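You operate a simulated robot arm through the tools that you are given. There is no shell and no other tool. Be economical: measure what you need, move in short steps, check, and stop when the job is done.

You run a simulated two-armed robot. Do the job below in one go: nothing can be reset, and whatever is moved stays where it is left.

## Task
Hold the red bin on the top of the blue chest steady with one hand and put the black pipe coupling in it with the other.
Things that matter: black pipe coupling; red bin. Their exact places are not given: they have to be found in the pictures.

The check looks at the end state, three seconds after you hand in, the way a careful person would. Anything else that was tipped, shoved, dropped, spilled or broken makes it a failure.

## Robot
Two 7-joint arms with three-finger grippers on one trunk, on a base that drives. Base frame: it is fixed to the floor where the robot stands at the start and does not move with it; the origin is under the middle of the robot, x ahead of it, y to its left, z up; the surface under the hand at the start is at about z = 0.92. Readings come in m, degrees, newtons and seconds.
The left shoulder is at the start at [0.078, 0.126, 1.157], the right one opposite. With the tool pointing down near the work surface each hand reaches from about 0.36 to 0.84 m from the robot's upright axis, wherever it stands, measured 20 degrees to its own side. Places, roughly: black pipe coupling (5x5x6 cm) [0.8, 0.1, 0.9]. Payload 2.94 kg a hand.
The TCP of each hand is the grasp point between the finger pads, 0.03 m short of the fingertips. In the tool frame z runs along the fingers and y along their closing line. The gripper opens to 0.128 m. The gripper's body begins 0.093 m behind the TCP.
Orientation is told as [roll, pitch, yaw] about the base's x, y, z axes, in that order, counted from this pose: with the fingers straight down and closing along the base's y, the tool's x points along the base's -x, its y along +y and its z along -z.

## Interface
- The arms move only by the tool apply_moves. It takes "left_plan", "right_plan" or both (then of equal length, played together; a hand with none holds still); each is a list of rows, each a list of 3 entries, a list of its own where there are three numbers: the shift along the tool's x, y, z in m, then the turn, a rotation vector about the tool's x, y, z in degrees, then the closure, from 0 (fully open) to 1 (shut). In form: [[[dx, dy, dz], [rx, ry, rz], hand], ...]. A call has 1 to 12 rows; each row shifts and turns the commanded pose from where the row before left it, along the tool's axes as they then stand. Each row takes 0.2 s and may step no farther than 0.05 m and 8.6 degrees from the row before; otherwise, or with a gripper value out of range, the whole call is refused. A pose out of reach is approached as far as the arm can. The call stops where the force on the tool passes 40 N (or 10 N more than at its start, if that is more) or the arm is blocked; 0.2 s more then pass. The fingers move at their own pace and stop on an object; they squeeze with about 25 N. The grip force told is the motor's: it shows also when the fingers shut on nothing. Time passes only in rows, and 0.2 s behind the last, so rows that do not move let the fingers close. It gives the time, the measured TCP pose, the force on the tool (base axes), the opening and the grip force at its end, in the units of the frame above (readings bear some noise), with the torque about the TCP (base axes, N m) and any sound that the robot's microphone picked up.
- Cameras (640 x 400 px; columns grow to the right, rows downward): "scene" is now at [0.2082, -0.0028, 1.3307]; the picture's right is [-0.03, -1.00, 0.00], its down [-0.48, 0.01, -0.88] and it looks along [0.88, -0.02, -0.48] (base axes); focal length 214 px, centre (320, 200). "left" rides on the left gripper at [0.069, 0.015, -0.12] in its tool frame; the picture's right is [-0.21, 0.98, 0.00], its down [-0.82, -0.18, -0.54] and it looks along [-0.53, -0.12, 0.84] (tool axes); focal length 251 px, centre (320, 200). "right" rides on the right gripper at [0.069, -0.015, -0.12] in its tool frame; the picture's right is [0.21, 0.98, 0.00], its down [-0.82, 0.18, -0.54] and it looks along [-0.53, 0.12, 0.84] (tool axes); focal length 251 px, centre (320, 200).
- capture(camera): a new picture of that camera. No time passes.
- raise_lower(by): slides the trunk up (or, below 0, down) by that many m; the arms and the scene camera ride with it, the base frame stays. It gives what a move gives, with no picture.
- steer(legs): drives the robot by 1 to 6 legs, each [ahead, left, turn to the left] in m, m and degrees, along the robot's own axes; the way and the turn of a leg run together, so that a leg with both is an arc; at most 1.5 m and 180 degrees a leg. The arms and the cameras ride along, it lands a little off, and it stops where it bumps. It gives what a move gives.
- head_to(pan, tilt): turns the head with the scene camera to pan (to the left, within 80 degrees either way) and tilt (down, from -29 to 69), counted from straight ahead of the robot. It gives what a move gives.
- pixel_to_xyz(camera, pixels): for up to 12 pixels [column, row] of the newest picture of that camera ("zoom" is the newest enlarged one), the place [x, y, z] in the base frame of the surface seen there, good to about 0.002 m. No time passes.
- close_up(camera, box): a new picture of the part [left, top, right, bottom] of that camera's present view, enlarged. No time passes.
- hand_in(): hands the job in; it is judged then, once.

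Keep the steps short. Do not move on a guess: measure, check each grasp and each placing, and mend mistakes. In all there are 80 turns and 78 pictures (those below and enlarged ones count). Leave the grippers open and the arms clear of the work at the hand-in unless told otherwise, and finish with a single line.

The tools are called after "Emit:" as name(argument=value, ...) on one line, values as JSON. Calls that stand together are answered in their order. apply_moves: Moves the arms, as the interface text tells. Its arguments: {"type":"object","properties":{"left_plan":{"type":"array","items":{"type":"array"}},"right_plan":{"type":"array","items":{"type":"array"}}},"required":[]} The other tools are called the same way: raise_lower (by) slides the trunk up or down; steer (legs) drives the base; head_to (pan, tilt) turns the head that bears the scene camera; capture (camera) takes a picture; pixel_to_xyz (camera, pixels) gives the place of the surface under pixels of a picture; close_up (camera, box) takes an enlarged picture of a part of a camera's view; hand_in () hands the job in.

At the start:

```text
t: 0.0
left_tcp_pos: [0.4544, 0.1775, 1.2572]
left_tcp_rot: [-0.1, 0.0, 0.0]
left_contact_force: [0.1, -0.9, 0.1]
left_ft_torque: [-0.01, -0.02, -0.02]
left_finger_gap: 0.1279
left_finger_force: 0.0
right_tcp_pos: [0.4142, -0.2581, 1.2708]
right_tcp_rot: [0.0, 0.0, 0.0]
right_contact_force: [-0.4, -0.2, 0.0]
right_ft_torque: [-0.01, 0.0, 0.03]
right_finger_gap: 0.1277
right_finger_force: 0.2
trunk travel left (down, up): [-0.375, 0.172]
robot x, y, heading: [0.0008, 0.0014, -0.0]
head pan, tilt: [-1.6, 28.7]
```

scene: 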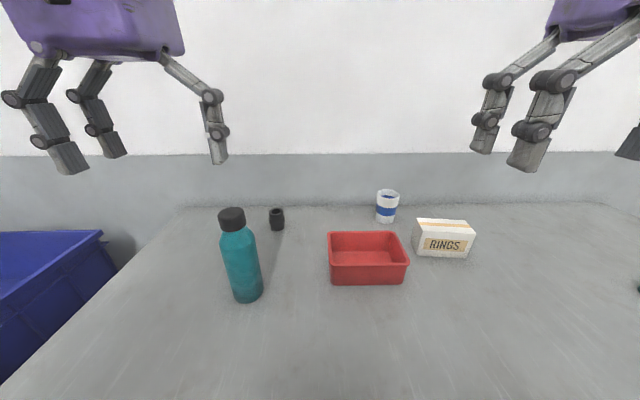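
right: 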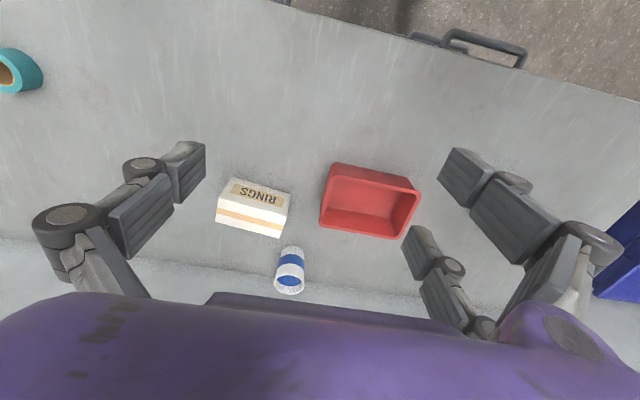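
left: 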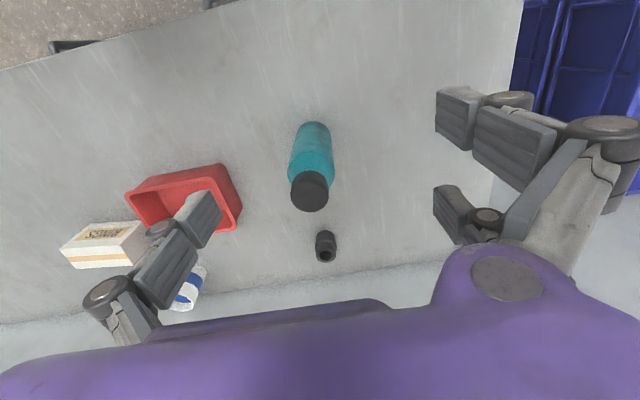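

I see a red bin near (368,258), the coupling near (277,219), and a teal bottle in front of it. I'll measure these and also look at the surroundings to see which surface is the blue chest.

Emit:
pixel_to_xyz(camera="scene", pixels=[[277, 211], [277, 228], [328, 234], [394, 232], [408, 263], [331, 265], [331, 284], [403, 282], [365, 245], [232, 212], [247, 298], [300, 300]])

Emit:
close_up(camera="scene", box=[200, 180, 480, 320])

Emit:
head_to(pan=50, tilt=35)

Emit:
capture(camera="scene")

Emit:
head_to(pan=-50, tilt=35)

Emit:
capture(camera="scene")

```text
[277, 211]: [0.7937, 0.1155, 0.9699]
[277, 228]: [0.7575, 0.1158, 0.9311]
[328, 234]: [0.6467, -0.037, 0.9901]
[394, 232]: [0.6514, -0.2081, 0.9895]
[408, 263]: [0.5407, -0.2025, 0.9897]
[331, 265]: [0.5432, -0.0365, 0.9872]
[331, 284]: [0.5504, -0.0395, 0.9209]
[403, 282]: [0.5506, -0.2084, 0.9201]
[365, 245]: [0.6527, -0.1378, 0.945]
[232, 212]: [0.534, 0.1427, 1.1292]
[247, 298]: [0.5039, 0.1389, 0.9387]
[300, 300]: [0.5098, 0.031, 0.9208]
```

```text
2.29 times, centred on (340, 250) of scene
```

zoom: 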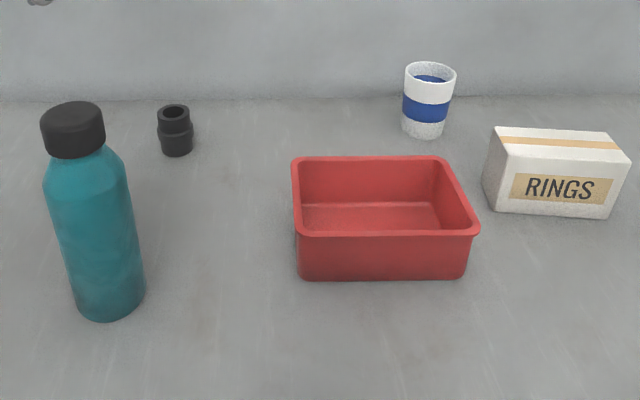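

```text
t: 1.2
left_tcp_pos: [0.4556, 0.1768, 1.2576]
left_tcp_rot: [-0.1, 0.0, 0.0]
left_contact_force: [0.1, -0.3, 0.3]
left_ft_torque: [0.02, -0.01, -0.01]
left_finger_gap: 0.128
left_finger_force: 0.1
right_tcp_pos: [0.4145, -0.2585, 1.2704]
right_tcp_rot: [0.0, 0.0, 0.0]
right_contact_force: [0.8, -0.5, 0.3]
right_ft_torque: [0.01, -0.02, 0.02]
right_finger_gap: 0.1278
right_finger_force: 0.1
trunk travel left (down, up): [-0.375, 0.172]
robot x, y, heading: [-0.0026, 0.0023, 0.0]
head pan, tilt: [50.0, 35.0]
```

```text
73 pictures are left
```

scene: 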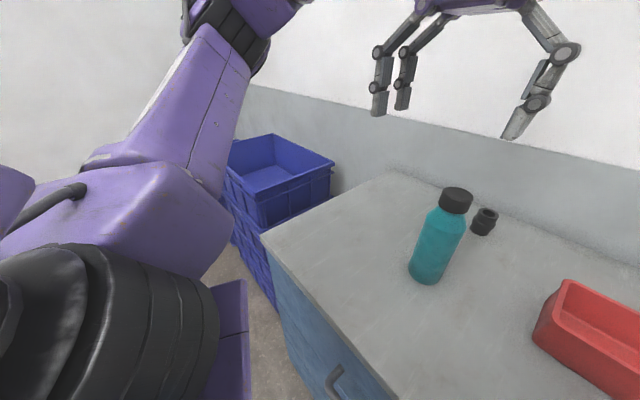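

```text
t: 3.0
left_tcp_pos: [0.4555, 0.1779, 1.2576]
left_tcp_rot: [-0.2, 0.0, 0.0]
left_contact_force: [0.1, 0.2, 0.8]
left_ft_torque: [-0.01, 0.0, 0.02]
left_finger_gap: 0.128
left_finger_force: 0.0
right_tcp_pos: [0.4136, -0.2575, 1.2712]
right_tcp_rot: [0.0, 0.0, 0.1]
right_contact_force: [-0.5, -0.1, 0.9]
right_ft_torque: [-0.01, 0.01, 0.02]
right_finger_gap: 0.128
right_finger_force: 0.1
trunk travel left (down, up): [-0.375, 0.172]
robot x, y, heading: [-0.0018, 0.001, -0.0]
head pan, tilt: [-50.0, 35.0]
```

```text
72 pictures are left
```

scene: 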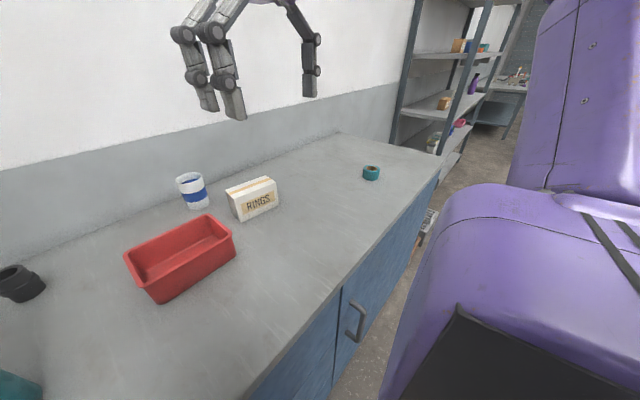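

The grey top belongs to the blue chest, so this bin and this coupling are the right ones. I'll point the head ahead and down to measure the coupling, the box gap and the chest edge.

Emit:
head_to(pan=0, tilt=40)

Emit:
capture(camera="scene")

Emit:
close_up(camera="left", box=[240, 110, 400, 280])

Emit:
pixel_to_xyz(camera="left", pixels=[[316, 234], [336, 234], [325, 234], [325, 261], [326, 255], [310, 205], [314, 123], [335, 160], [290, 160], [270, 5], [125, 190], [241, 205]])

Emit:
pixel_to_xyz(camera="right", pixels=[[230, 182], [290, 192], [285, 236], [217, 222], [333, 165], [418, 192], [323, 227], [395, 235], [325, 195], [360, 205], [550, 85], [288, 292]])

```text
t: 4.1
left_tcp_pos: [0.4549, 0.1767, 1.257]
left_tcp_rot: [-0.1, 0.0, 0.0]
left_contact_force: [0.1, -0.4, -0.4]
left_ft_torque: [0.01, 0.0, -0.01]
left_finger_gap: 0.1279
left_finger_force: 0.0
right_tcp_pos: [0.4149, -0.2586, 1.2723]
right_tcp_rot: [0.0, 0.0, -0.1]
right_contact_force: [-0.1, 0.3, -0.6]
right_ft_torque: [0.01, 0.02, -0.02]
right_finger_gap: 0.1281
right_finger_force: 0.1
trunk travel left (down, up): [-0.375, 0.172]
robot x, y, heading: [0.0001, 0.0008, 0.0]
head pan, tilt: [0.0, 40.0]
```

```text
71 pictures are left
```

scene: 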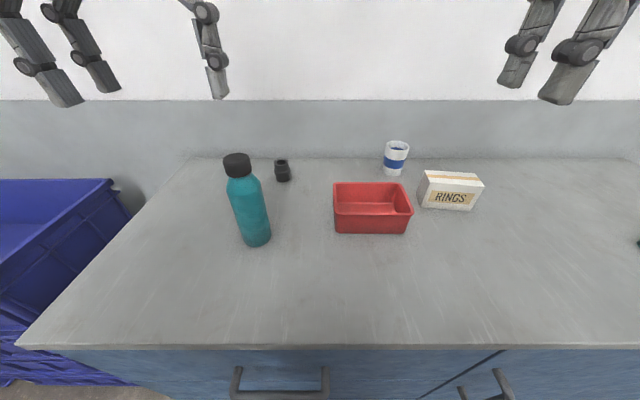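

```text
2.35 times, centred on (320, 195) of left
```

zoom: 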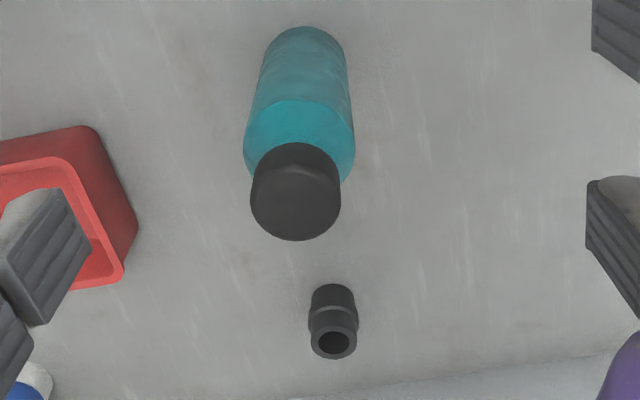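

```text
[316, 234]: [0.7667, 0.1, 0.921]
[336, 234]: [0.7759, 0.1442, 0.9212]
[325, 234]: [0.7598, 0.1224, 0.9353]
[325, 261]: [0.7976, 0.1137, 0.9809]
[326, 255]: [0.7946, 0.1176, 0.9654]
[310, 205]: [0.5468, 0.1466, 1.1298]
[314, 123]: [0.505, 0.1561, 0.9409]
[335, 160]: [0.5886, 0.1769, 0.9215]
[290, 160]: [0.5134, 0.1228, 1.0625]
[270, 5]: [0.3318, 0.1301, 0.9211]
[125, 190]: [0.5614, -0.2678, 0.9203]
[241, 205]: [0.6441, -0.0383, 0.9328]
```

```text
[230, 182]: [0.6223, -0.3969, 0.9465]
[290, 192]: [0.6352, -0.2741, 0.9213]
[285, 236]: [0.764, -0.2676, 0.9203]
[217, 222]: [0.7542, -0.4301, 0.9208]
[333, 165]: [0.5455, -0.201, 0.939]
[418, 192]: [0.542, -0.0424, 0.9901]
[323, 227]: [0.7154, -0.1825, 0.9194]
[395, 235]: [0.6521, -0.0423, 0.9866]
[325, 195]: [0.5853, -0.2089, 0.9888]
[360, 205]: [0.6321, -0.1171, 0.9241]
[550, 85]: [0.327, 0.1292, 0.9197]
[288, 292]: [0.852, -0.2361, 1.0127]
```

Measured: coupling axis at about (0.782, 0.117), top at z 0.981. Bin rim at z 0.99, spanning x 0.54–0.655 and y −0.21 to −0.037. The bottle at (0.53, 0.145) stands in the left arm's way, so I want to shift the base right. I'll look down first to check the clearance to the chest.

Emit:
head_to(pan=-15, tilt=69)

Emit:
capture(camera="scene")

```text
t: 5.1
left_tcp_pos: [0.4552, 0.1767, 1.2564]
left_tcp_rot: [-0.1, 0.0, 0.0]
left_contact_force: [-0.2, 0.3, 0.3]
left_ft_torque: [-0.01, -0.02, 0.0]
left_finger_gap: 0.128
left_finger_force: 0.1
right_tcp_pos: [0.4134, -0.258, 1.2707]
right_tcp_rot: [-0.1, 0.0, 0.1]
right_contact_force: [-0.7, -0.4, -0.2]
right_ft_torque: [-0.01, -0.05, 0.02]
right_finger_gap: 0.1279
right_finger_force: 0.0
trunk travel left (down, up): [-0.375, 0.172]
robot x, y, heading: [0.0012, -0.0001, -0.0]
head pan, tilt: [-15.0, 68.8]
```

```text
69 pictures are left
```

scene: 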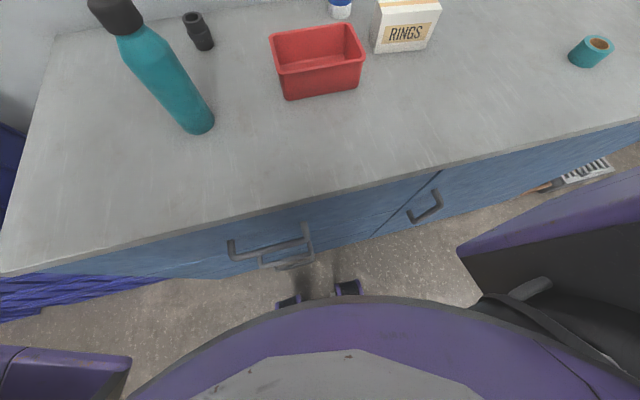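

There is a gap on the floor. I'll measure the base front, the chest front and its handles.

Emit:
pixel_to_xyz(camera="scene", pixels=[[290, 300], [348, 285], [400, 308], [270, 238], [310, 232], [425, 215], [370, 236], [300, 198], [560, 185], [400, 290], [340, 262], [480, 300]])

```text
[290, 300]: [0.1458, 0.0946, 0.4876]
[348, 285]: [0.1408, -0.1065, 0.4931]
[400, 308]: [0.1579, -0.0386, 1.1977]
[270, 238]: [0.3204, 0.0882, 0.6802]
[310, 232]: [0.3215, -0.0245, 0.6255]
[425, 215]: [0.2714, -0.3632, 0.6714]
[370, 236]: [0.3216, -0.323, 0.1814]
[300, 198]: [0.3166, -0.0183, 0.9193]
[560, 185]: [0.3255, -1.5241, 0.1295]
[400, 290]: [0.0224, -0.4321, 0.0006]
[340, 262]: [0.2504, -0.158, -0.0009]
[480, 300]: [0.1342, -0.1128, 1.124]
```

The trunk front is at x about 0.16 and the chest handles are at 0.265, so a 0.04 m drive ahead is safe. I'll raise the trunk 0.08, then drive 0.04 ahead and 0.15 right. The hands stay above everything.

Emit:
raise_lower(by=0.08)

Emit:
steer(legs=[[0.04, -0.15, 0]])

Emit:
head_to(pan=10, tilt=40)

Emit:
capture(camera="scene")

Emit:
capture(camera="right")

```text
t: 6.2
left_tcp_pos: [0.4553, 0.1775, 1.337]
left_tcp_rot: [-0.1, 0.0, 0.0]
left_contact_force: [0.3, 0.3, 0.3]
left_ft_torque: [-0.01, 0.03, -0.02]
left_finger_gap: 0.1278
left_finger_force: 0.0
right_tcp_pos: [0.4153, -0.2591, 1.3492]
right_tcp_rot: [0.0, 0.1, 0.0]
right_contact_force: [-1.1, -0.2, -0.7]
right_ft_torque: [0.04, -0.02, 0.02]
right_finger_gap: 0.1279
right_finger_force: 0.0
trunk travel left (down, up): [-0.455, 0.092]
robot x, y, heading: [0.0003, -0.0011, 0.1]
head pan, tilt: [-15.0, 68.8]
```

```text
t: 8.2
left_tcp_pos: [0.4955, 0.0286, 1.3367]
left_tcp_rot: [-0.1, 0.0, 0.0]
left_contact_force: [-1.0, -0.4, -0.2]
left_ft_torque: [0.01, -0.01, 0.02]
left_finger_gap: 0.1278
left_finger_force: 0.2
right_tcp_pos: [0.4545, -0.4076, 1.3513]
right_tcp_rot: [0.0, 0.0, 0.0]
right_contact_force: [0.7, 0.4, 0.5]
right_ft_torque: [0.01, 0.0, -0.02]
right_finger_gap: 0.1282
right_finger_force: 0.0
trunk travel left (down, up): [-0.455, 0.092]
robot x, y, heading: [0.0458, -0.1488, 0.5]
head pan, tilt: [-15.0, 68.8]
```

```text
t: 9.1
left_tcp_pos: [0.4949, 0.0282, 1.3379]
left_tcp_rot: [-0.1, 0.0, 0.0]
left_contact_force: [-0.5, -0.1, 0.9]
left_ft_torque: [-0.04, -0.01, 0.01]
left_finger_gap: 0.128
left_finger_force: 0.1
right_tcp_pos: [0.4556, -0.4084, 1.3519]
right_tcp_rot: [-0.1, 0.0, 0.0]
right_contact_force: [0.2, 0.5, 0.2]
right_ft_torque: [0.01, -0.01, -0.01]
right_finger_gap: 0.1281
right_finger_force: 0.0
trunk travel left (down, up): [-0.455, 0.092]
robot x, y, heading: [0.0357, -0.1499, 0.1]
head pan, tilt: [10.0, 40.0]
```

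```text
68 pictures are left
```

scene: 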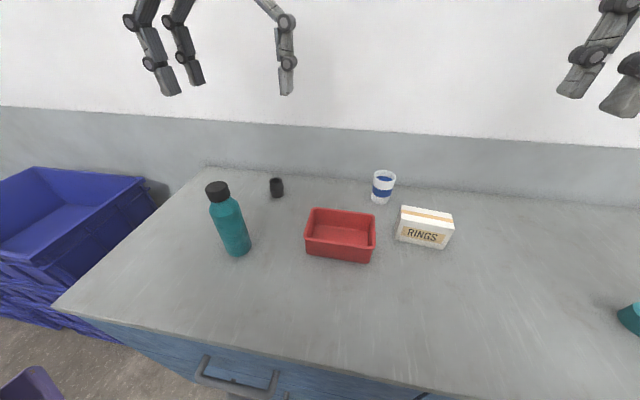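

```text
67 pictures are left
```

right: 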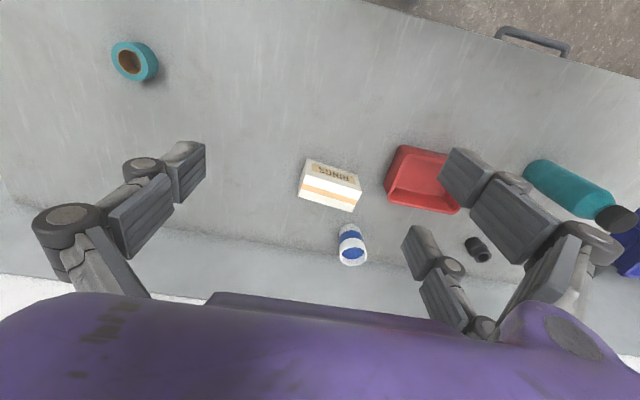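

The gripper in the picture seems to have one finger on −y and a pair on +y. I'll measure the finger tips in the right camera before relying on the stated shape.

Emit:
pixel_to_xyz(camera="right", pixels=[[195, 175], [183, 150], [205, 145], [450, 170], [470, 155], [455, 200], [410, 235], [425, 255], [412, 270], [450, 267], [145, 165], [500, 220]])

Emit:
close_up(camera="scene", box=[80, 0, 340, 120])

Emit:
capture(camera="left")

```text
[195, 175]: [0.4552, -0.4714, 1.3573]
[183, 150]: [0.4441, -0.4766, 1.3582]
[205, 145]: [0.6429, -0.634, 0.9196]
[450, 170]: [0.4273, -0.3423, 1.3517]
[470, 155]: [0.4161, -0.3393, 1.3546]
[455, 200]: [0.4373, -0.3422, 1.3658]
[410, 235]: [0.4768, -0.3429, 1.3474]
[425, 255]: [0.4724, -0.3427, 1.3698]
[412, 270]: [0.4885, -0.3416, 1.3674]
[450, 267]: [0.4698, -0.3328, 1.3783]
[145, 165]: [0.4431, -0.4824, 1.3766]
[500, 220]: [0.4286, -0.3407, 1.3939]
```

```text
2.46 times, centred on (210, 60) of scene
```

zoom: 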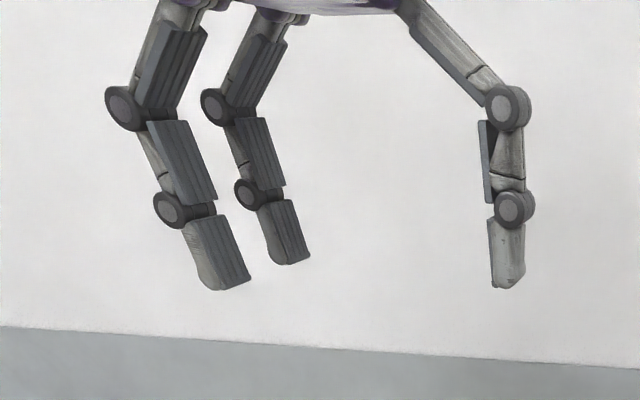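

```text
65 pictures are left
```

left: 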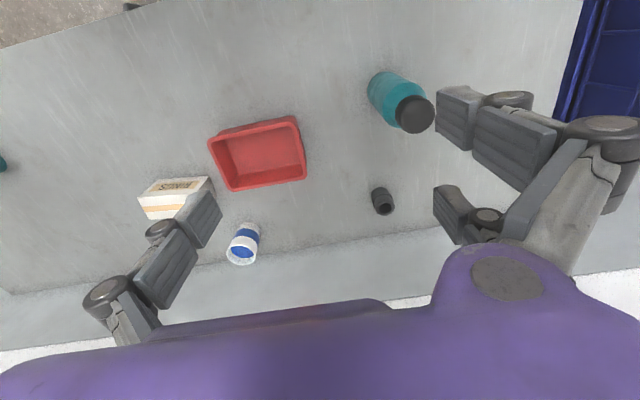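

The gripper has one finger on −y and a pair on +y, about 5 cm apart at their centres with roughly 3 cm between them, which suits a 5 cm cylinder.

Plan: the right hand pinches the bin's front wall near its right corner. Yaw is +90, thumb inside, leaning to the right to leave room for the left hand. First I turn the right hand while lowering it over free surface.

Emit:
apply_moves(right_plan=[[[0, 0, 0.014], [0, 0, -8.2], 0], [[0, 0, 0.014], [0, 0, -8.2], 0], [[0, 0, 0.014], [0, 0, -8.2], 0], [[0, 0, 0.014], [0, 0, -8.2], 0], [[0, 0, 0.014], [0, 0, -8.2], 0], [[0, 0, 0.014], [0, 0, -8.2], 0], [[0, 0, 0.014], [0, 0, -8.2], 0], [[0, 0, 0.014], [0, 0, -8.2], 0], [[0, 0, 0.014], [0, 0, -8.2], 0], [[0, 0, 0.014], [0, 0, -8.2], 0], [[0, 0, 0.014], [0, 0, -8.0], 0]])

Emit:
capture(camera="right")

```text
t: 11.5
left_tcp_pos: [0.4953, 0.0279, 1.3371]
left_tcp_rot: [-0.1, 0.0, 0.0]
left_contact_force: [0.0, -0.1, -0.3]
left_ft_torque: [-0.01, 0.0, -0.02]
left_finger_gap: 0.128
left_finger_force: 0.1
right_tcp_pos: [0.3553, -0.2546, 1.2423]
right_tcp_rot: [-0.2, 0.3, 89.4]
right_contact_force: [0.2, -0.4, 0.2]
right_ft_torque: [-0.02, 0.03, -0.03]
right_finger_gap: 0.1279
right_finger_force: 0.1
right hand out of reach, approached as far as the arm can: row 6, 7, 8, 9, 10, 11
trunk travel left (down, up): [-0.455, 0.092]
robot x, y, heading: [0.0379, -0.1484, -0.3]
head pan, tilt: [10.0, 40.0]
```

```text
64 pictures are left
```

right: 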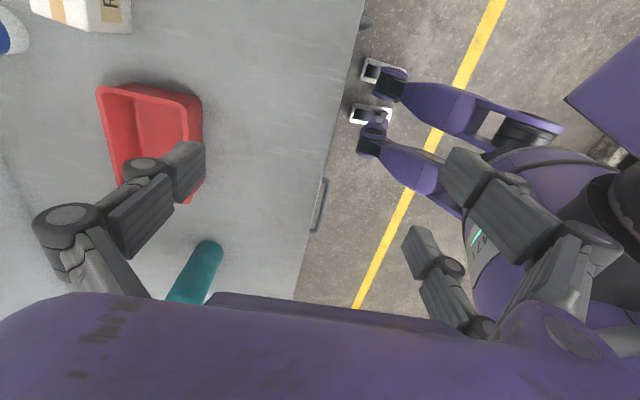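

The yaw was reached but the position drifted because of a reach limit. I'll test small moves ahead to see whether the arm frees up near the bin.

Emit:
apply_moves(right_plan=[[[0, -0.04, 0], [0, 0, 0], 0], [[0, -0.04, 0], [0, 0, 0], 0]])

```text
t: 12.1
left_tcp_pos: [0.4953, 0.027, 1.3366]
left_tcp_rot: [-0.1, -0.1, 0.0]
left_contact_force: [0.4, -0.2, 1.1]
left_ft_torque: [0.01, -0.01, 0.01]
left_finger_gap: 0.128
left_finger_force: 0.0
right_tcp_pos: [0.3504, -0.2545, 1.2427]
right_tcp_rot: [0.0, 0.0, 89.8]
right_contact_force: [0.1, 0.6, 0.3]
right_ft_torque: [-0.02, 0.01, 0.03]
right_finger_gap: 0.128
right_finger_force: 0.0
right hand out of reach, approached as far as the arm can: row 1, 2
trunk travel left (down, up): [-0.455, 0.092]
robot x, y, heading: [0.038, -0.1502, -0.0]
head pan, tilt: [10.0, 40.0]
```

Yaw +90 is outside the right arm's reach. I'll switch to pinching the bin's right wall at yaw 0, with the pair inside, the thumb outside, and a slight lean right to match the wall's slope. First I turn back to yaw 0.

Emit:
apply_moves(right_plan=[[[0, 0, 0], [0, 0, 8.2], 0], [[0, 0, 0], [0, 0, 8.2], 0], [[0, 0, 0], [0, 0, 8.2], 0], [[0, 0, 0], [0, 0, 8.2], 0], [[0, 0, 0], [0, 0, 8.2], 0], [[0, 0, 0], [0, 0, 8.2], 0], [[0, 0, 0], [0, 0, 8.2], 0], [[0, 0, 0], [0, 0, 8.2], 0], [[0, 0, 0], [0, 0, 8.2], 0], [[0, 0, 0], [0, 0, 8.2], 0], [[0, 0, 0], [0, 0, 8.0], 0]])

```text
t: 14.5
left_tcp_pos: [0.4956, 0.0287, 1.3379]
left_tcp_rot: [-0.2, 0.0, 0.0]
left_contact_force: [0.6, -0.2, -1.0]
left_ft_torque: [-0.02, 0.0, -0.02]
left_finger_gap: 0.1279
left_finger_force: 0.1
right_tcp_pos: [0.3488, -0.2519, 1.2422]
right_tcp_rot: [0.0, 0.0, -0.2]
right_contact_force: [0.0, -0.1, 0.9]
right_ft_torque: [0.01, -0.02, 0.0]
right_finger_gap: 0.128
right_finger_force: 0.1
trunk travel left (down, up): [-0.455, 0.092]
robot x, y, heading: [0.04, -0.1524, 0.1]
head pan, tilt: [10.0, 40.0]
```

The right hand is back at yaw 0. Now I move it over the right wall at about (0.598, −0.207), staying high, with 8° of lean.

Emit:
apply_moves(right_plan=[[[-0.0415, 0.0075, 0], [0, 0, 0], 0], [[-0.0415, 0.0075, 0], [0, 0, 0], 0], [[-0.0415, 0.0075, 0], [0, 0, 0], 0], [[-0.0415, 0.0075, 0], [0, 0, 0], 0], [[-0.0415, 0.0075, 0], [0, 0, 0], 0], [[-0.0415, 0.0075, 0], [0, 0, 0], 0], [[0, 0, 0.03], [-4, 0, 0], 0.3], [[0, 0, 0.03], [-4, 0, 0], 0.3], [[0, 0, 0.03], [0, 0, 0], 0.3]])

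Emit:
capture(camera="right")

Emit:
capture(camera="scene")

```text
t: 16.5
left_tcp_pos: [0.4973, 0.029, 1.3366]
left_tcp_rot: [-0.1, 0.1, 0.0]
left_contact_force: [0.5, -0.3, -0.4]
left_ft_torque: [-0.03, 0.02, 0.02]
left_finger_gap: 0.1279
left_finger_force: 0.0
right_tcp_pos: [0.4873, -0.2283, 1.1555]
right_tcp_rot: [8.0, 0.1, 0.0]
right_contact_force: [-0.1, 0.0, 1.1]
right_ft_torque: [-0.03, 0.02, -0.04]
right_finger_gap: 0.0894
right_finger_force: 0.1
right hand out of reach, approached as far as the arm can: row 4, 5, 6
trunk travel left (down, up): [-0.455, 0.092]
robot x, y, heading: [0.0376, -0.1524, -0.1]
head pan, tilt: [10.0, 40.0]
```

```text
63 pictures are left
```

right: 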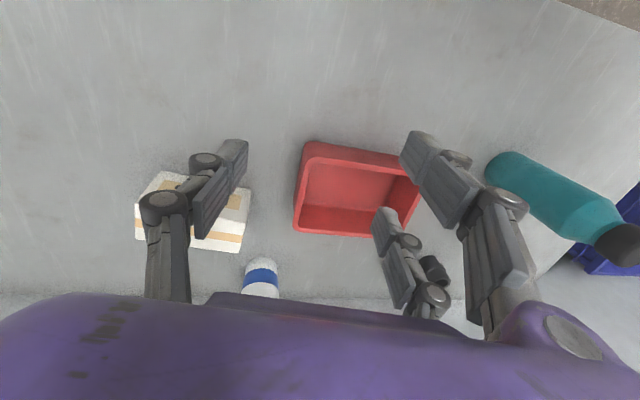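

```text
62 pictures are left
```

scene: 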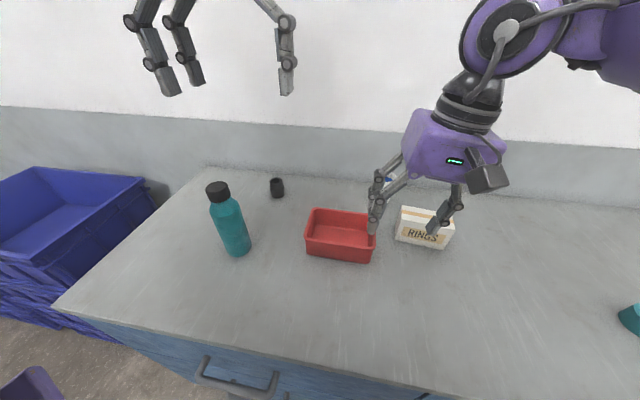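

The arm reaches less at height, so I'll go lower before going further ahead. Meanwhile I measure the right wall rim and the box corner.

Emit:
pixel_to_xyz(camera="right", pixels=[[299, 180], [303, 180], [308, 180], [305, 150], [295, 228], [312, 212], [310, 160], [350, 148], [250, 190], [246, 240], [330, 215], [388, 160]])

Emit:
pixel_to_xyz(camera="scene", pixels=[[402, 208], [453, 215], [398, 239], [374, 216], [374, 240], [311, 210], [307, 242], [371, 248]])

Emit:
close_up(camera="right", box=[230, 110, 450, 250])

```text
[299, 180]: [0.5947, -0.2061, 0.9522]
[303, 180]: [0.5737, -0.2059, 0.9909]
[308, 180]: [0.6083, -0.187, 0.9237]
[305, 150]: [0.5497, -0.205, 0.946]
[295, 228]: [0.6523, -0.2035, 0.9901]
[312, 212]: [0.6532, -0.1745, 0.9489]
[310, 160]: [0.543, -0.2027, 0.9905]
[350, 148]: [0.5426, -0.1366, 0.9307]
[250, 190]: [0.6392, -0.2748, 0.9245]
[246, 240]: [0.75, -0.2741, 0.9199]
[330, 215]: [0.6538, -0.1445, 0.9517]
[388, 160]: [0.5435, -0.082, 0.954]
```

```text
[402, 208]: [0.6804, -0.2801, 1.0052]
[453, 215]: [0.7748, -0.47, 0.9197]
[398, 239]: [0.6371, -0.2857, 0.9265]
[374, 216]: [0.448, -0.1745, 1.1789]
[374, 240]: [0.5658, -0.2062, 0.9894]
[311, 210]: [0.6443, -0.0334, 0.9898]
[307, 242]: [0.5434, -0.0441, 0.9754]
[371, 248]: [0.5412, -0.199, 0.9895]
```

```text
2.86 times, centred on (340, 180) of right
```

zoom: 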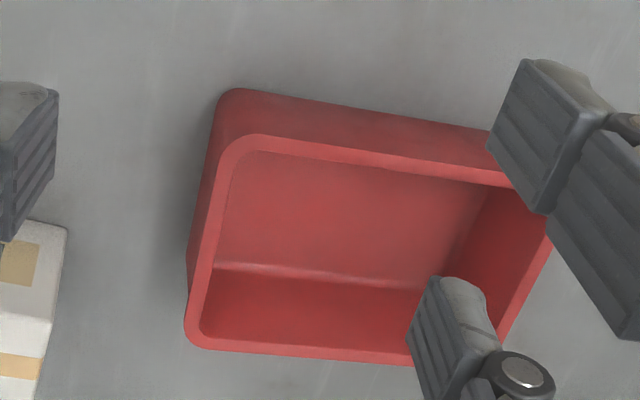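

Right wall rim: y about −0.206, x 0.541–0.655, z 0.99. The box's near corner is at (0.637, −0.275), so the thumb clears it. I'll move to (0.60, −0.207, 1.05) with half-open fingers.

Emit:
apply_moves(right_plan=[[[-0.01, 0.001, 0.026], [0, 0, 0], 0.45], [[-0.02, 0.001, 0.026], [0, 0, 0], 0.45], [[-0.028, 0.0015, 0.026], [0, 0, 0], 0.45], [[-0.028, 0.0015, 0.028], [0, 0, 0], 0.45], [[-0.027, 0.0015, 0], [0, 0, 0], 0.45], [[0, 0, 0], [0, 0, 0], 0.45]])

Emit:
capture(camera="right")

Emit:
capture(camera="scene")

```text
t: 17.9
left_tcp_pos: [0.4951, 0.0267, 1.337]
left_tcp_rot: [-0.1, 0.0, 0.0]
left_contact_force: [0.9, 0.1, 0.6]
left_ft_torque: [0.0, 0.0, 0.04]
left_finger_gap: 0.128
left_finger_force: 0.0
right_tcp_pos: [0.5637, -0.2475, 1.0906]
right_tcp_rot: [8.0, 0.0, 0.0]
right_contact_force: [-0.1, -0.1, 0.3]
right_ft_torque: [0.01, 0.0, 0.03]
right_finger_gap: 0.0702
right_finger_force: 0.1
right hand out of reach, approached as far as the arm can: row 3, 4, 5
trunk travel left (down, up): [-0.455, 0.092]
robot x, y, heading: [0.0416, -0.154, -0.2]
head pan, tilt: [10.0, 40.0]
```

```text
60 pictures are left
```

right: 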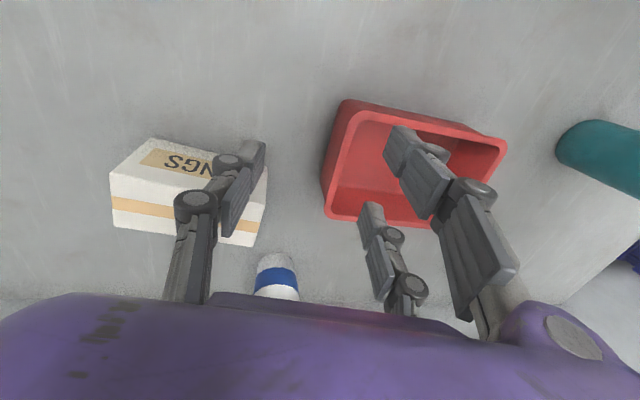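

```text
59 pictures are left
```

scene: 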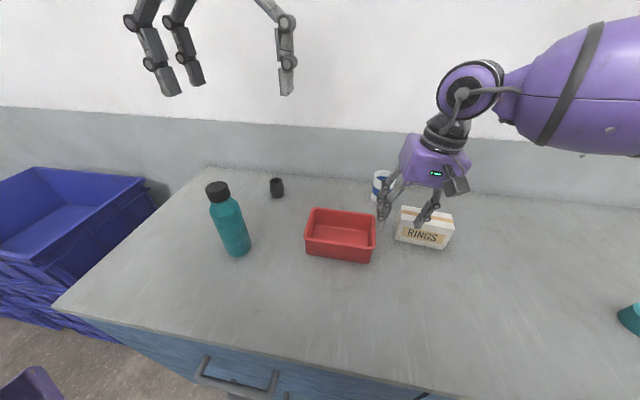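

The arm still falls short at z 1.09. The position is (0.564, −0.248), and the target is left and ahead of it. I'll try a small shift from here, first to the left, then ahead.

Emit:
apply_moves(right_plan=[[[0, 0.02, 0.01], [0, 0, 0], 0.45], [[0, 0.018, 0.01], [0, 0, 0], 0.45], [[-0.015, 0, 0.005], [0, 0, 0], 0.45], [[-0.015, 0, 0.005], [0, 0, 0], 0.45]])

```text
t: 18.9
left_tcp_pos: [0.4955, 0.0279, 1.3364]
left_tcp_rot: [-0.1, 0.0, 0.0]
left_contact_force: [-0.5, 0.0, 0.4]
left_ft_torque: [0.02, 0.0, -0.03]
left_finger_gap: 0.1278
left_finger_force: 0.1
right_tcp_pos: [0.5727, -0.2557, 1.0812]
right_tcp_rot: [8.0, 0.0, 0.0]
right_contact_force: [-0.7, 0.0, -0.3]
right_ft_torque: [0.02, -0.03, -0.02]
right_finger_gap: 0.0702
right_finger_force: 0.1
right hand out of reach, approached as far as the arm can: row 1, 2, 3, 4
trunk travel left (down, up): [-0.455, 0.092]
robot x, y, heading: [0.0415, -0.1515, -0.1]
head pan, tilt: [10.0, 40.0]
```

Even a small inward move is refused, so the arm may be in an awkward posture after the yaw excursion. I'll bring it back to the starting-like pose (up, out and back), then approach again along another way.

Emit:
apply_moves(right_plan=[[[0.01, 0, -0.04], [0, 0, 0], 0], [[0.02, -0.01, -0.04], [4, 0, 0], 0], [[0.025, -0.025, -0.04], [4, 0, 0], 0], [[0.025, -0.03, -0.04], [0, 0, 0], 0], [[0.025, -0.03, -0.04], [0, 0, 0], 0], [[0.015, -0.03, -0.04], [0, 0, 0], 0], [[0, -0.025, -0.03], [0, 0, 0], 0], [[0, 0, 0], [0, 0, 0], 0]])

Emit:
capture(camera="scene")

```text
refused: row 3 steps farther than a row can; nothing moved
```

```text
58 pictures are left
```

scene: 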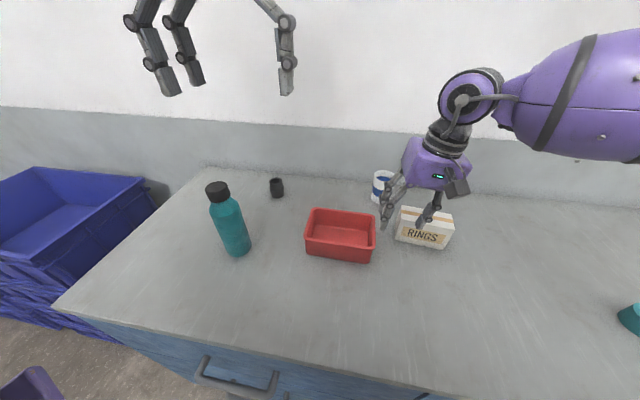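

One row was too long, so I'll use smaller steps.

Emit:
apply_moves(right_plan=[[[0.01, 0, -0.03], [0, 0, 0], 0], [[0.015, -0.01, -0.03], [4, 0, 0], 0], [[0.015, -0.02, -0.03], [4, 0, 0], 0], [[0.015, -0.02, -0.03], [0, 0, 0], 0], [[0.015, -0.02, -0.03], [0, 0, 0], 0], [[0.015, -0.02, -0.03], [0, 0, 0], 0], [[0.015, -0.02, -0.03], [0, 0, 0], 0], [[0.015, -0.02, -0.03], [0, 0, 0], 0], [[0, -0.02, -0.03], [0, 0, 0], 0], [[0, 0, 0], [0, 0, 0], 0]])

Emit:
head_to(pan=-50, tilt=20)

Emit:
capture(camera="scene")

Emit:
head_to(pan=50, tilt=20)

Emit:
capture(camera="scene")

```text
t: 21.1
left_tcp_pos: [0.4958, 0.0283, 1.337]
left_tcp_rot: [-0.1, 0.0, -0.1]
left_contact_force: [0.1, -0.9, -0.2]
left_ft_torque: [0.0, -0.01, 0.0]
left_finger_gap: 0.1277
left_finger_force: 0.2
right_tcp_pos: [0.4581, -0.4159, 1.3473]
right_tcp_rot: [0.0, 0.1, 0.1]
right_contact_force: [0.9, -0.4, -0.3]
right_ft_torque: [0.0, 0.02, -0.01]
right_finger_gap: 0.128
right_finger_force: 0.0
trunk travel left (down, up): [-0.455, 0.092]
robot x, y, heading: [0.0388, -0.15, -0.0]
head pan, tilt: [10.0, 40.0]
```

```text
t: 22.4
left_tcp_pos: [0.4958, 0.0279, 1.3377]
left_tcp_rot: [-0.1, 0.0, 0.0]
left_contact_force: [0.4, -0.8, 0.1]
left_ft_torque: [0.0, 0.0, -0.02]
left_finger_gap: 0.1277
left_finger_force: 0.0
right_tcp_pos: [0.4582, -0.4151, 1.3462]
right_tcp_rot: [-0.1, 0.1, 0.0]
right_contact_force: [-0.6, 0.2, 0.9]
right_ft_torque: [-0.01, 0.0, -0.01]
right_finger_gap: 0.1283
right_finger_force: 0.1
trunk travel left (down, up): [-0.455, 0.092]
robot x, y, heading: [0.044, -0.1468, 0.1]
head pan, tilt: [-50.0, 20.0]
```

```text
57 pictures are left
```

scene: 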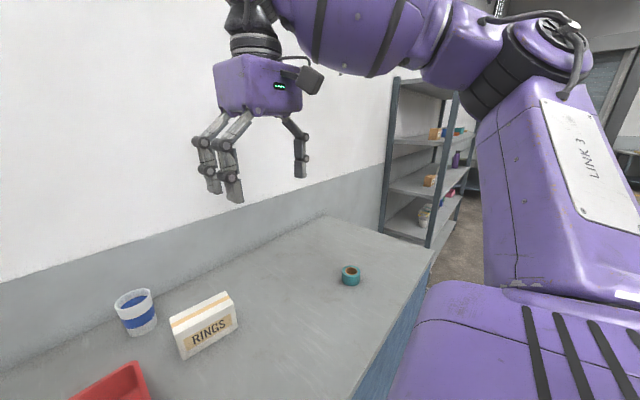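

```text
t: 24.2
left_tcp_pos: [0.4964, 0.0272, 1.3386]
left_tcp_rot: [-0.1, 0.0, 0.0]
left_contact_force: [0.9, -0.5, 0.2]
left_ft_torque: [-0.03, -0.02, 0.01]
left_finger_gap: 0.128
left_finger_force: 0.0
right_tcp_pos: [0.4574, -0.4158, 1.3479]
right_tcp_rot: [0.0, 0.0, 0.0]
right_contact_force: [0.1, -0.5, 0.0]
right_ft_torque: [-0.01, 0.02, -0.04]
right_finger_gap: 0.1281
right_finger_force: 0.0
trunk travel left (down, up): [-0.455, 0.092]
robot x, y, heading: [0.0427, -0.1509, 0.1]
head pan, tilt: [50.0, 20.0]
```

```text
56 pictures are left
```

scene: 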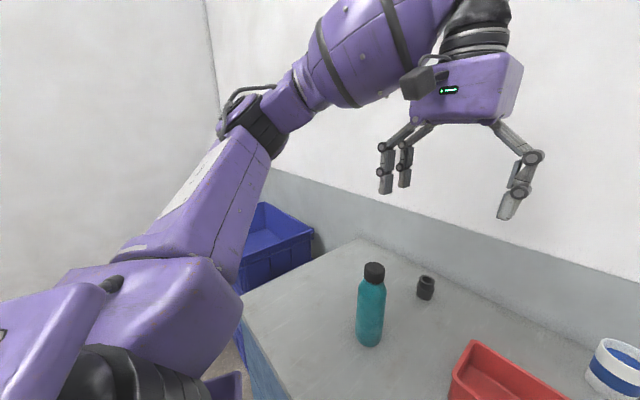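

The arm is back in an ordinary elbow-out posture. I'll descend first over the free surface at y −0.41, then go ahead above box height.

Emit:
apply_moves(right_plan=[[[0, 0, 0.048], [0, 0, 0], 0.2], [[0, 0, 0.048], [0, 0, 0], 0.2], [[0, 0, 0.048], [0, 0, 0], 0.2], [[0, 0, 0.048], [0, 0, 0], 0.2], [[0, 0, 0.048], [0, 0, 0], 0.2], [[-0.04, 0.015, 0], [0, 0, 0], 0.2], [[-0.04, 0.02, 0], [0, 0, 0], 0.45], [[-0.03, 0.02, 0], [0, 0, 0], 0.45], [[-0.03, 0.02, 0], [0, 0, 0], 0.45], [[0, 0, 0], [0, 0, 0], 0.45]])

```text
t: 26.4
left_tcp_pos: [0.4947, 0.0278, 1.3377]
left_tcp_rot: [-0.1, 0.1, 0.0]
left_contact_force: [-0.5, 0.3, -0.6]
left_ft_torque: [0.0, -0.01, 0.01]
left_finger_gap: 0.1279
left_finger_force: 0.0
right_tcp_pos: [0.5985, -0.3409, 1.1087]
right_tcp_rot: [-0.1, -0.1, 0.0]
right_contact_force: [-0.3, 0.1, 0.5]
right_ft_torque: [0.04, -0.01, 0.02]
right_finger_gap: 0.0706
right_finger_force: 0.1
trunk travel left (down, up): [-0.455, 0.092]
robot x, y, heading: [0.0422, -0.154, -0.0]
head pan, tilt: [50.0, 20.0]
```

That reached fully. Now inward to y about −0.22, adding the 8° lean.

Emit:
apply_moves(right_plan=[[[0, 0.03, 0], [0, 0, 0], 0.45], [[0, 0.03, 0], [0, 0, 0], 0.45], [[0, 0.03, 0], [-4, 0, 0], 0.45], [[0, 0.03, 0], [-4, 0, 0], 0.45], [[0, 0, 0], [0, 0, 0], 0.45]])

Emit:
head_to(pan=0, tilt=42)

Emit:
capture(camera="scene")

Emit:
capture(camera="right")

```text
t: 27.6
left_tcp_pos: [0.4953, 0.0275, 1.3389]
left_tcp_rot: [-0.1, 0.0, 0.0]
left_contact_force: [-0.5, 1.2, -0.1]
left_ft_torque: [-0.04, -0.03, 0.01]
left_finger_gap: 0.1281
left_finger_force: 0.0
right_tcp_pos: [0.603, -0.283, 1.1269]
right_tcp_rot: [7.9, -0.1, 0.1]
right_contact_force: [0.9, -0.1, -0.6]
right_ft_torque: [0.0, -0.02, 0.04]
right_finger_gap: 0.0704
right_finger_force: 0.2
right hand out of reach, approached as far as the arm can: row 2, 3, 4
trunk travel left (down, up): [-0.455, 0.092]
robot x, y, heading: [0.0427, -0.1497, 0.1]
head pan, tilt: [50.0, 20.0]
```

```text
t: 28.8
left_tcp_pos: [0.4965, 0.0272, 1.3383]
left_tcp_rot: [-0.1, 0.0, 0.0]
left_contact_force: [0.0, 0.9, 0.4]
left_ft_torque: [-0.02, -0.01, 0.01]
left_finger_gap: 0.1281
left_finger_force: 0.0
right_tcp_pos: [0.6022, -0.2825, 1.1254]
right_tcp_rot: [8.0, -0.1, 0.0]
right_contact_force: [0.0, 0.4, -0.2]
right_ft_torque: [0.01, 0.01, 0.0]
right_finger_gap: 0.0703
right_finger_force: 0.1
trunk travel left (down, up): [-0.455, 0.092]
robot x, y, heading: [0.0428, -0.1478, -0.1]
head pan, tilt: [0.0, 42.0]
```

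```text
55 pictures are left
```

scene: 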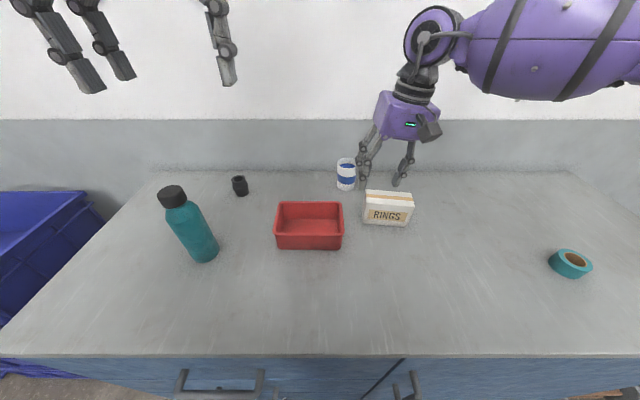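

```text
54 pictures are left
```

right: 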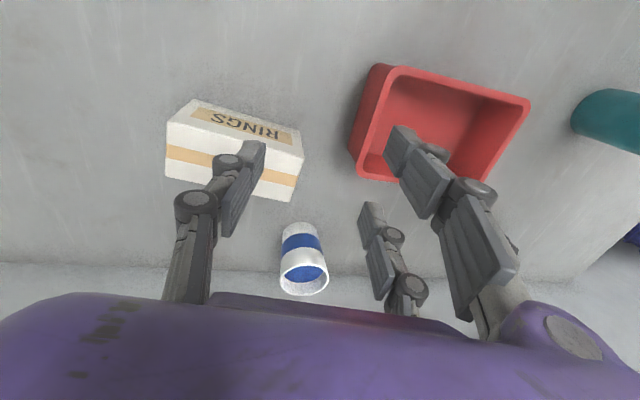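

The right hand will not go further inward with the tool upright: it sticks at y −0.283. Leaning the hand more, with the wrist out to the right, should let the fingertips go further inward. I'll test that here, above everything.

Emit:
apply_moves(right_plan=[[[0, 0.015, 0], [-8, 0, 0], 0.45], [[0, 0.015, 0], [-8, 0, 0], 0.45], [[0, 0.015, 0], [0, 0, 0], 0.45], [[0, 0.015, 0], [0, 0, 0], 0.45]])

```text
t: 29.8
left_tcp_pos: [0.4958, 0.029, 1.3376]
left_tcp_rot: [-0.1, 0.0, 0.0]
left_contact_force: [0.0, -0.2, -1.4]
left_ft_torque: [0.0, 0.04, 0.0]
left_finger_gap: 0.128
left_finger_force: 0.2
right_tcp_pos: [0.6038, -0.2262, 1.1449]
right_tcp_rot: [24.0, 0.0, 0.1]
right_contact_force: [0.5, 0.3, 0.6]
right_ft_torque: [0.0, -0.02, -0.01]
right_finger_gap: 0.0705
right_finger_force: 0.1
trunk travel left (down, up): [-0.455, 0.092]
robot x, y, heading: [0.0453, -0.1474, -0.3]
head pan, tilt: [0.0, 42.0]
```

That works: (0.604, −0.226) reached with a 24° lean. Now I'll descend to z about 1.04 above the right wall and test whether less lean is possible at this height.

Emit:
apply_moves(right_plan=[[[0, -0.0063, 0.0259], [0, 0, 0], 0.45], [[0, -0.0063, 0.0259], [0, 0, 0], 0.45], [[0, -0.0063, 0.0259], [0, 0, 0], 0.45], [[0, -0.0063, 0.0259], [0, 0, 0], 0.45], [[0, 0, 0], [4, 0, 0], 0.45], [[0, 0, 0], [4, 0, 0], 0.45]])

Emit:
capture(camera="right")

Emit:
capture(camera="scene")

```text
t: 31.2
left_tcp_pos: [0.4937, 0.0284, 1.3372]
left_tcp_rot: [-0.1, 0.0, 0.0]
left_contact_force: [0.4, -0.2, -0.4]
left_ft_torque: [0.04, 0.01, 0.0]
left_finger_gap: 0.1279
left_finger_force: 0.1
right_tcp_pos: [0.6063, -0.2308, 1.0562]
right_tcp_rot: [24.0, 0.0, 0.0]
right_contact_force: [0.2, 0.0, -0.1]
right_ft_torque: [-0.02, -0.03, -0.02]
right_finger_gap: 0.0706
right_finger_force: 0.0
right hand out of reach, approached as far as the arm can: row 2, 3, 4, 5, 6
trunk travel left (down, up): [-0.455, 0.092]
robot x, y, heading: [0.0394, -0.1508, 0.1]
head pan, tilt: [0.0, 42.0]
```

```text
53 pictures are left
```

right: 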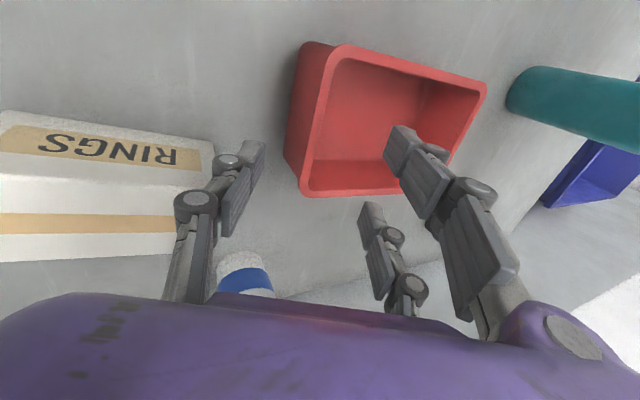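

```text
52 pictures are left
```

scene: 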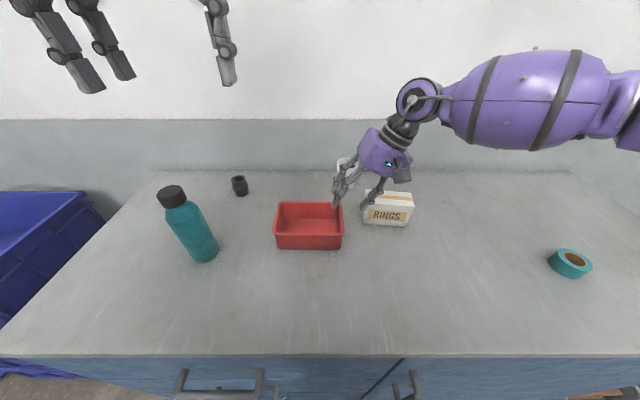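

Reducing the lean at this height was refused. The forearm is nearly horizontal, so raising the trunk should let it slope down and relax the wrist. I'll raise by 0.09 and repeat the descent.

Emit:
raise_lower(by=0.09)

Emit:
apply_moves(right_plan=[[[0, -0.0046, 0.0226], [0, 0, 0], 0.45], [[0, -0.0046, 0.0226], [0, 0, 0], 0.45], [[0, -0.0046, 0.0226], [0, 0, 0], 0.45], [[0, -0.0046, 0.0226], [0, 0, 0], 0.45], [[0, 0, 0], [4, 0, 0], 0.45], [[0, 0, 0], [4, 0, 0], 0.45]])

```text
t: 32.4
left_tcp_pos: [0.4975, 0.0281, 1.4246]
left_tcp_rot: [0.0, 0.3, 0.2]
left_contact_force: [1.0, 0.1, -0.9]
left_ft_torque: [-0.01, 0.04, 0.0]
left_finger_gap: 0.1276
left_finger_force: 0.1
right_tcp_pos: [0.5851, -0.2328, 1.2997]
right_tcp_rot: [23.9, -16.0, -0.1]
right_contact_force: [0.9, 0.2, 0.0]
right_ft_torque: [0.04, -0.01, 0.0]
right_finger_gap: 0.0704
right_finger_force: 0.1
trunk travel left (down, up): [-0.545, 0.002]
robot x, y, heading: [0.0412, -0.1465, -0.2]
head pan, tilt: [0.0, 42.0]
```

```text
t: 33.8
left_tcp_pos: [0.4937, 0.0263, 1.4298]
left_tcp_rot: [-0.1, -0.1, 0.1]
left_contact_force: [-0.2, 0.3, 0.0]
left_ft_torque: [0.02, -0.03, 0.02]
left_finger_gap: 0.1279
left_finger_force: 0.0
right_tcp_pos: [0.5533, -0.2616, 1.2467]
right_tcp_rot: [16.1, -16.3, 0.0]
right_contact_force: [-0.5, -0.1, -1.6]
right_ft_torque: [0.02, -0.04, -0.01]
right_finger_gap: 0.0702
right_finger_force: 0.2
right hand out of reach, approached as far as the arm can: row 1, 2, 3, 5, 6
trunk travel left (down, up): [-0.545, 0.002]
robot x, y, heading: [0.0395, -0.1508, 0.0]
head pan, tilt: [0.0, 42.0]
```

The raise turned the hand (pitch −16°) and lifted it more than expected. I'll look before doing anything else.

Emit:
head_to(pan=-40, tilt=25)

Emit:
capture(camera="scene")

```text
t: 34.9
left_tcp_pos: [0.4961, 0.0284, 1.4278]
left_tcp_rot: [-0.2, 0.1, -0.1]
left_contact_force: [-0.8, -0.5, -1.1]
left_ft_torque: [-0.02, 0.01, -0.03]
left_finger_gap: 0.1281
left_finger_force: 0.1
right_tcp_pos: [0.5546, -0.2614, 1.246]
right_tcp_rot: [16.1, -16.3, 0.0]
right_contact_force: [0.7, -1.0, 0.8]
right_ft_torque: [0.0, -0.02, 0.0]
right_finger_gap: 0.0705
right_finger_force: 0.1
trunk travel left (down, up): [-0.545, 0.002]
robot x, y, heading: [0.0425, -0.1528, -0.2]
head pan, tilt: [-40.0, 25.0]
```

```text
51 pictures are left
```

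scene: 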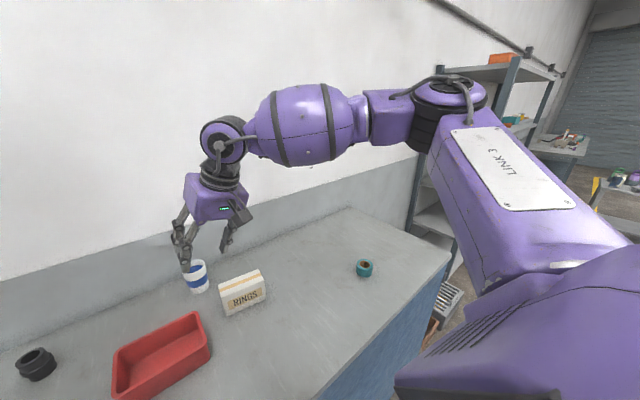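

The arm works like a SCARA with the elbow out to the right, and nothing is touching. I'll set the pitch back to 0, then descend straight down at (0.55, −0.26), which is clear of box and bin.

Emit:
apply_moves(right_plan=[[[0, 0, 0], [0, 7.7, 2.2], 0.45], [[0, 0, 0], [0, 7.7, 2.2], 0.45], [[0, -0.008, 0.029], [0, 0, 0], 0.45], [[0, -0.008, 0.029], [0, 0, 0], 0.45], [[0, -0.008, 0.029], [0, 0, 0], 0.45], [[0, -0.008, 0.029], [0, 0, 0], 0.45], [[0, -0.008, 0.029], [0, 0, 0], 0.45], [[0, 0, 0], [0, 0, 0], 0.45]])

```text
t: 36.7
left_tcp_pos: [0.4952, 0.0286, 1.4268]
left_tcp_rot: [-0.1, 0.0, 0.1]
left_contact_force: [-1.5, 0.2, -0.5]
left_ft_torque: [0.01, -0.02, 0.0]
left_finger_gap: 0.1277
left_finger_force: 0.1
right_tcp_pos: [0.5404, -0.2926, 1.1173]
right_tcp_rot: [16.1, -8.3, -0.2]
right_contact_force: [0.1, -0.6, -0.3]
right_ft_torque: [0.0, -0.01, 0.05]
right_finger_gap: 0.0704
right_finger_force: 0.1
right hand out of reach, approached as far as the arm can: row 2, 3, 4, 5, 6, 7
trunk travel left (down, up): [-0.545, 0.002]
robot x, y, heading: [0.0383, -0.1493, -0.0]
head pan, tilt: [-40.0, 25.0]
```

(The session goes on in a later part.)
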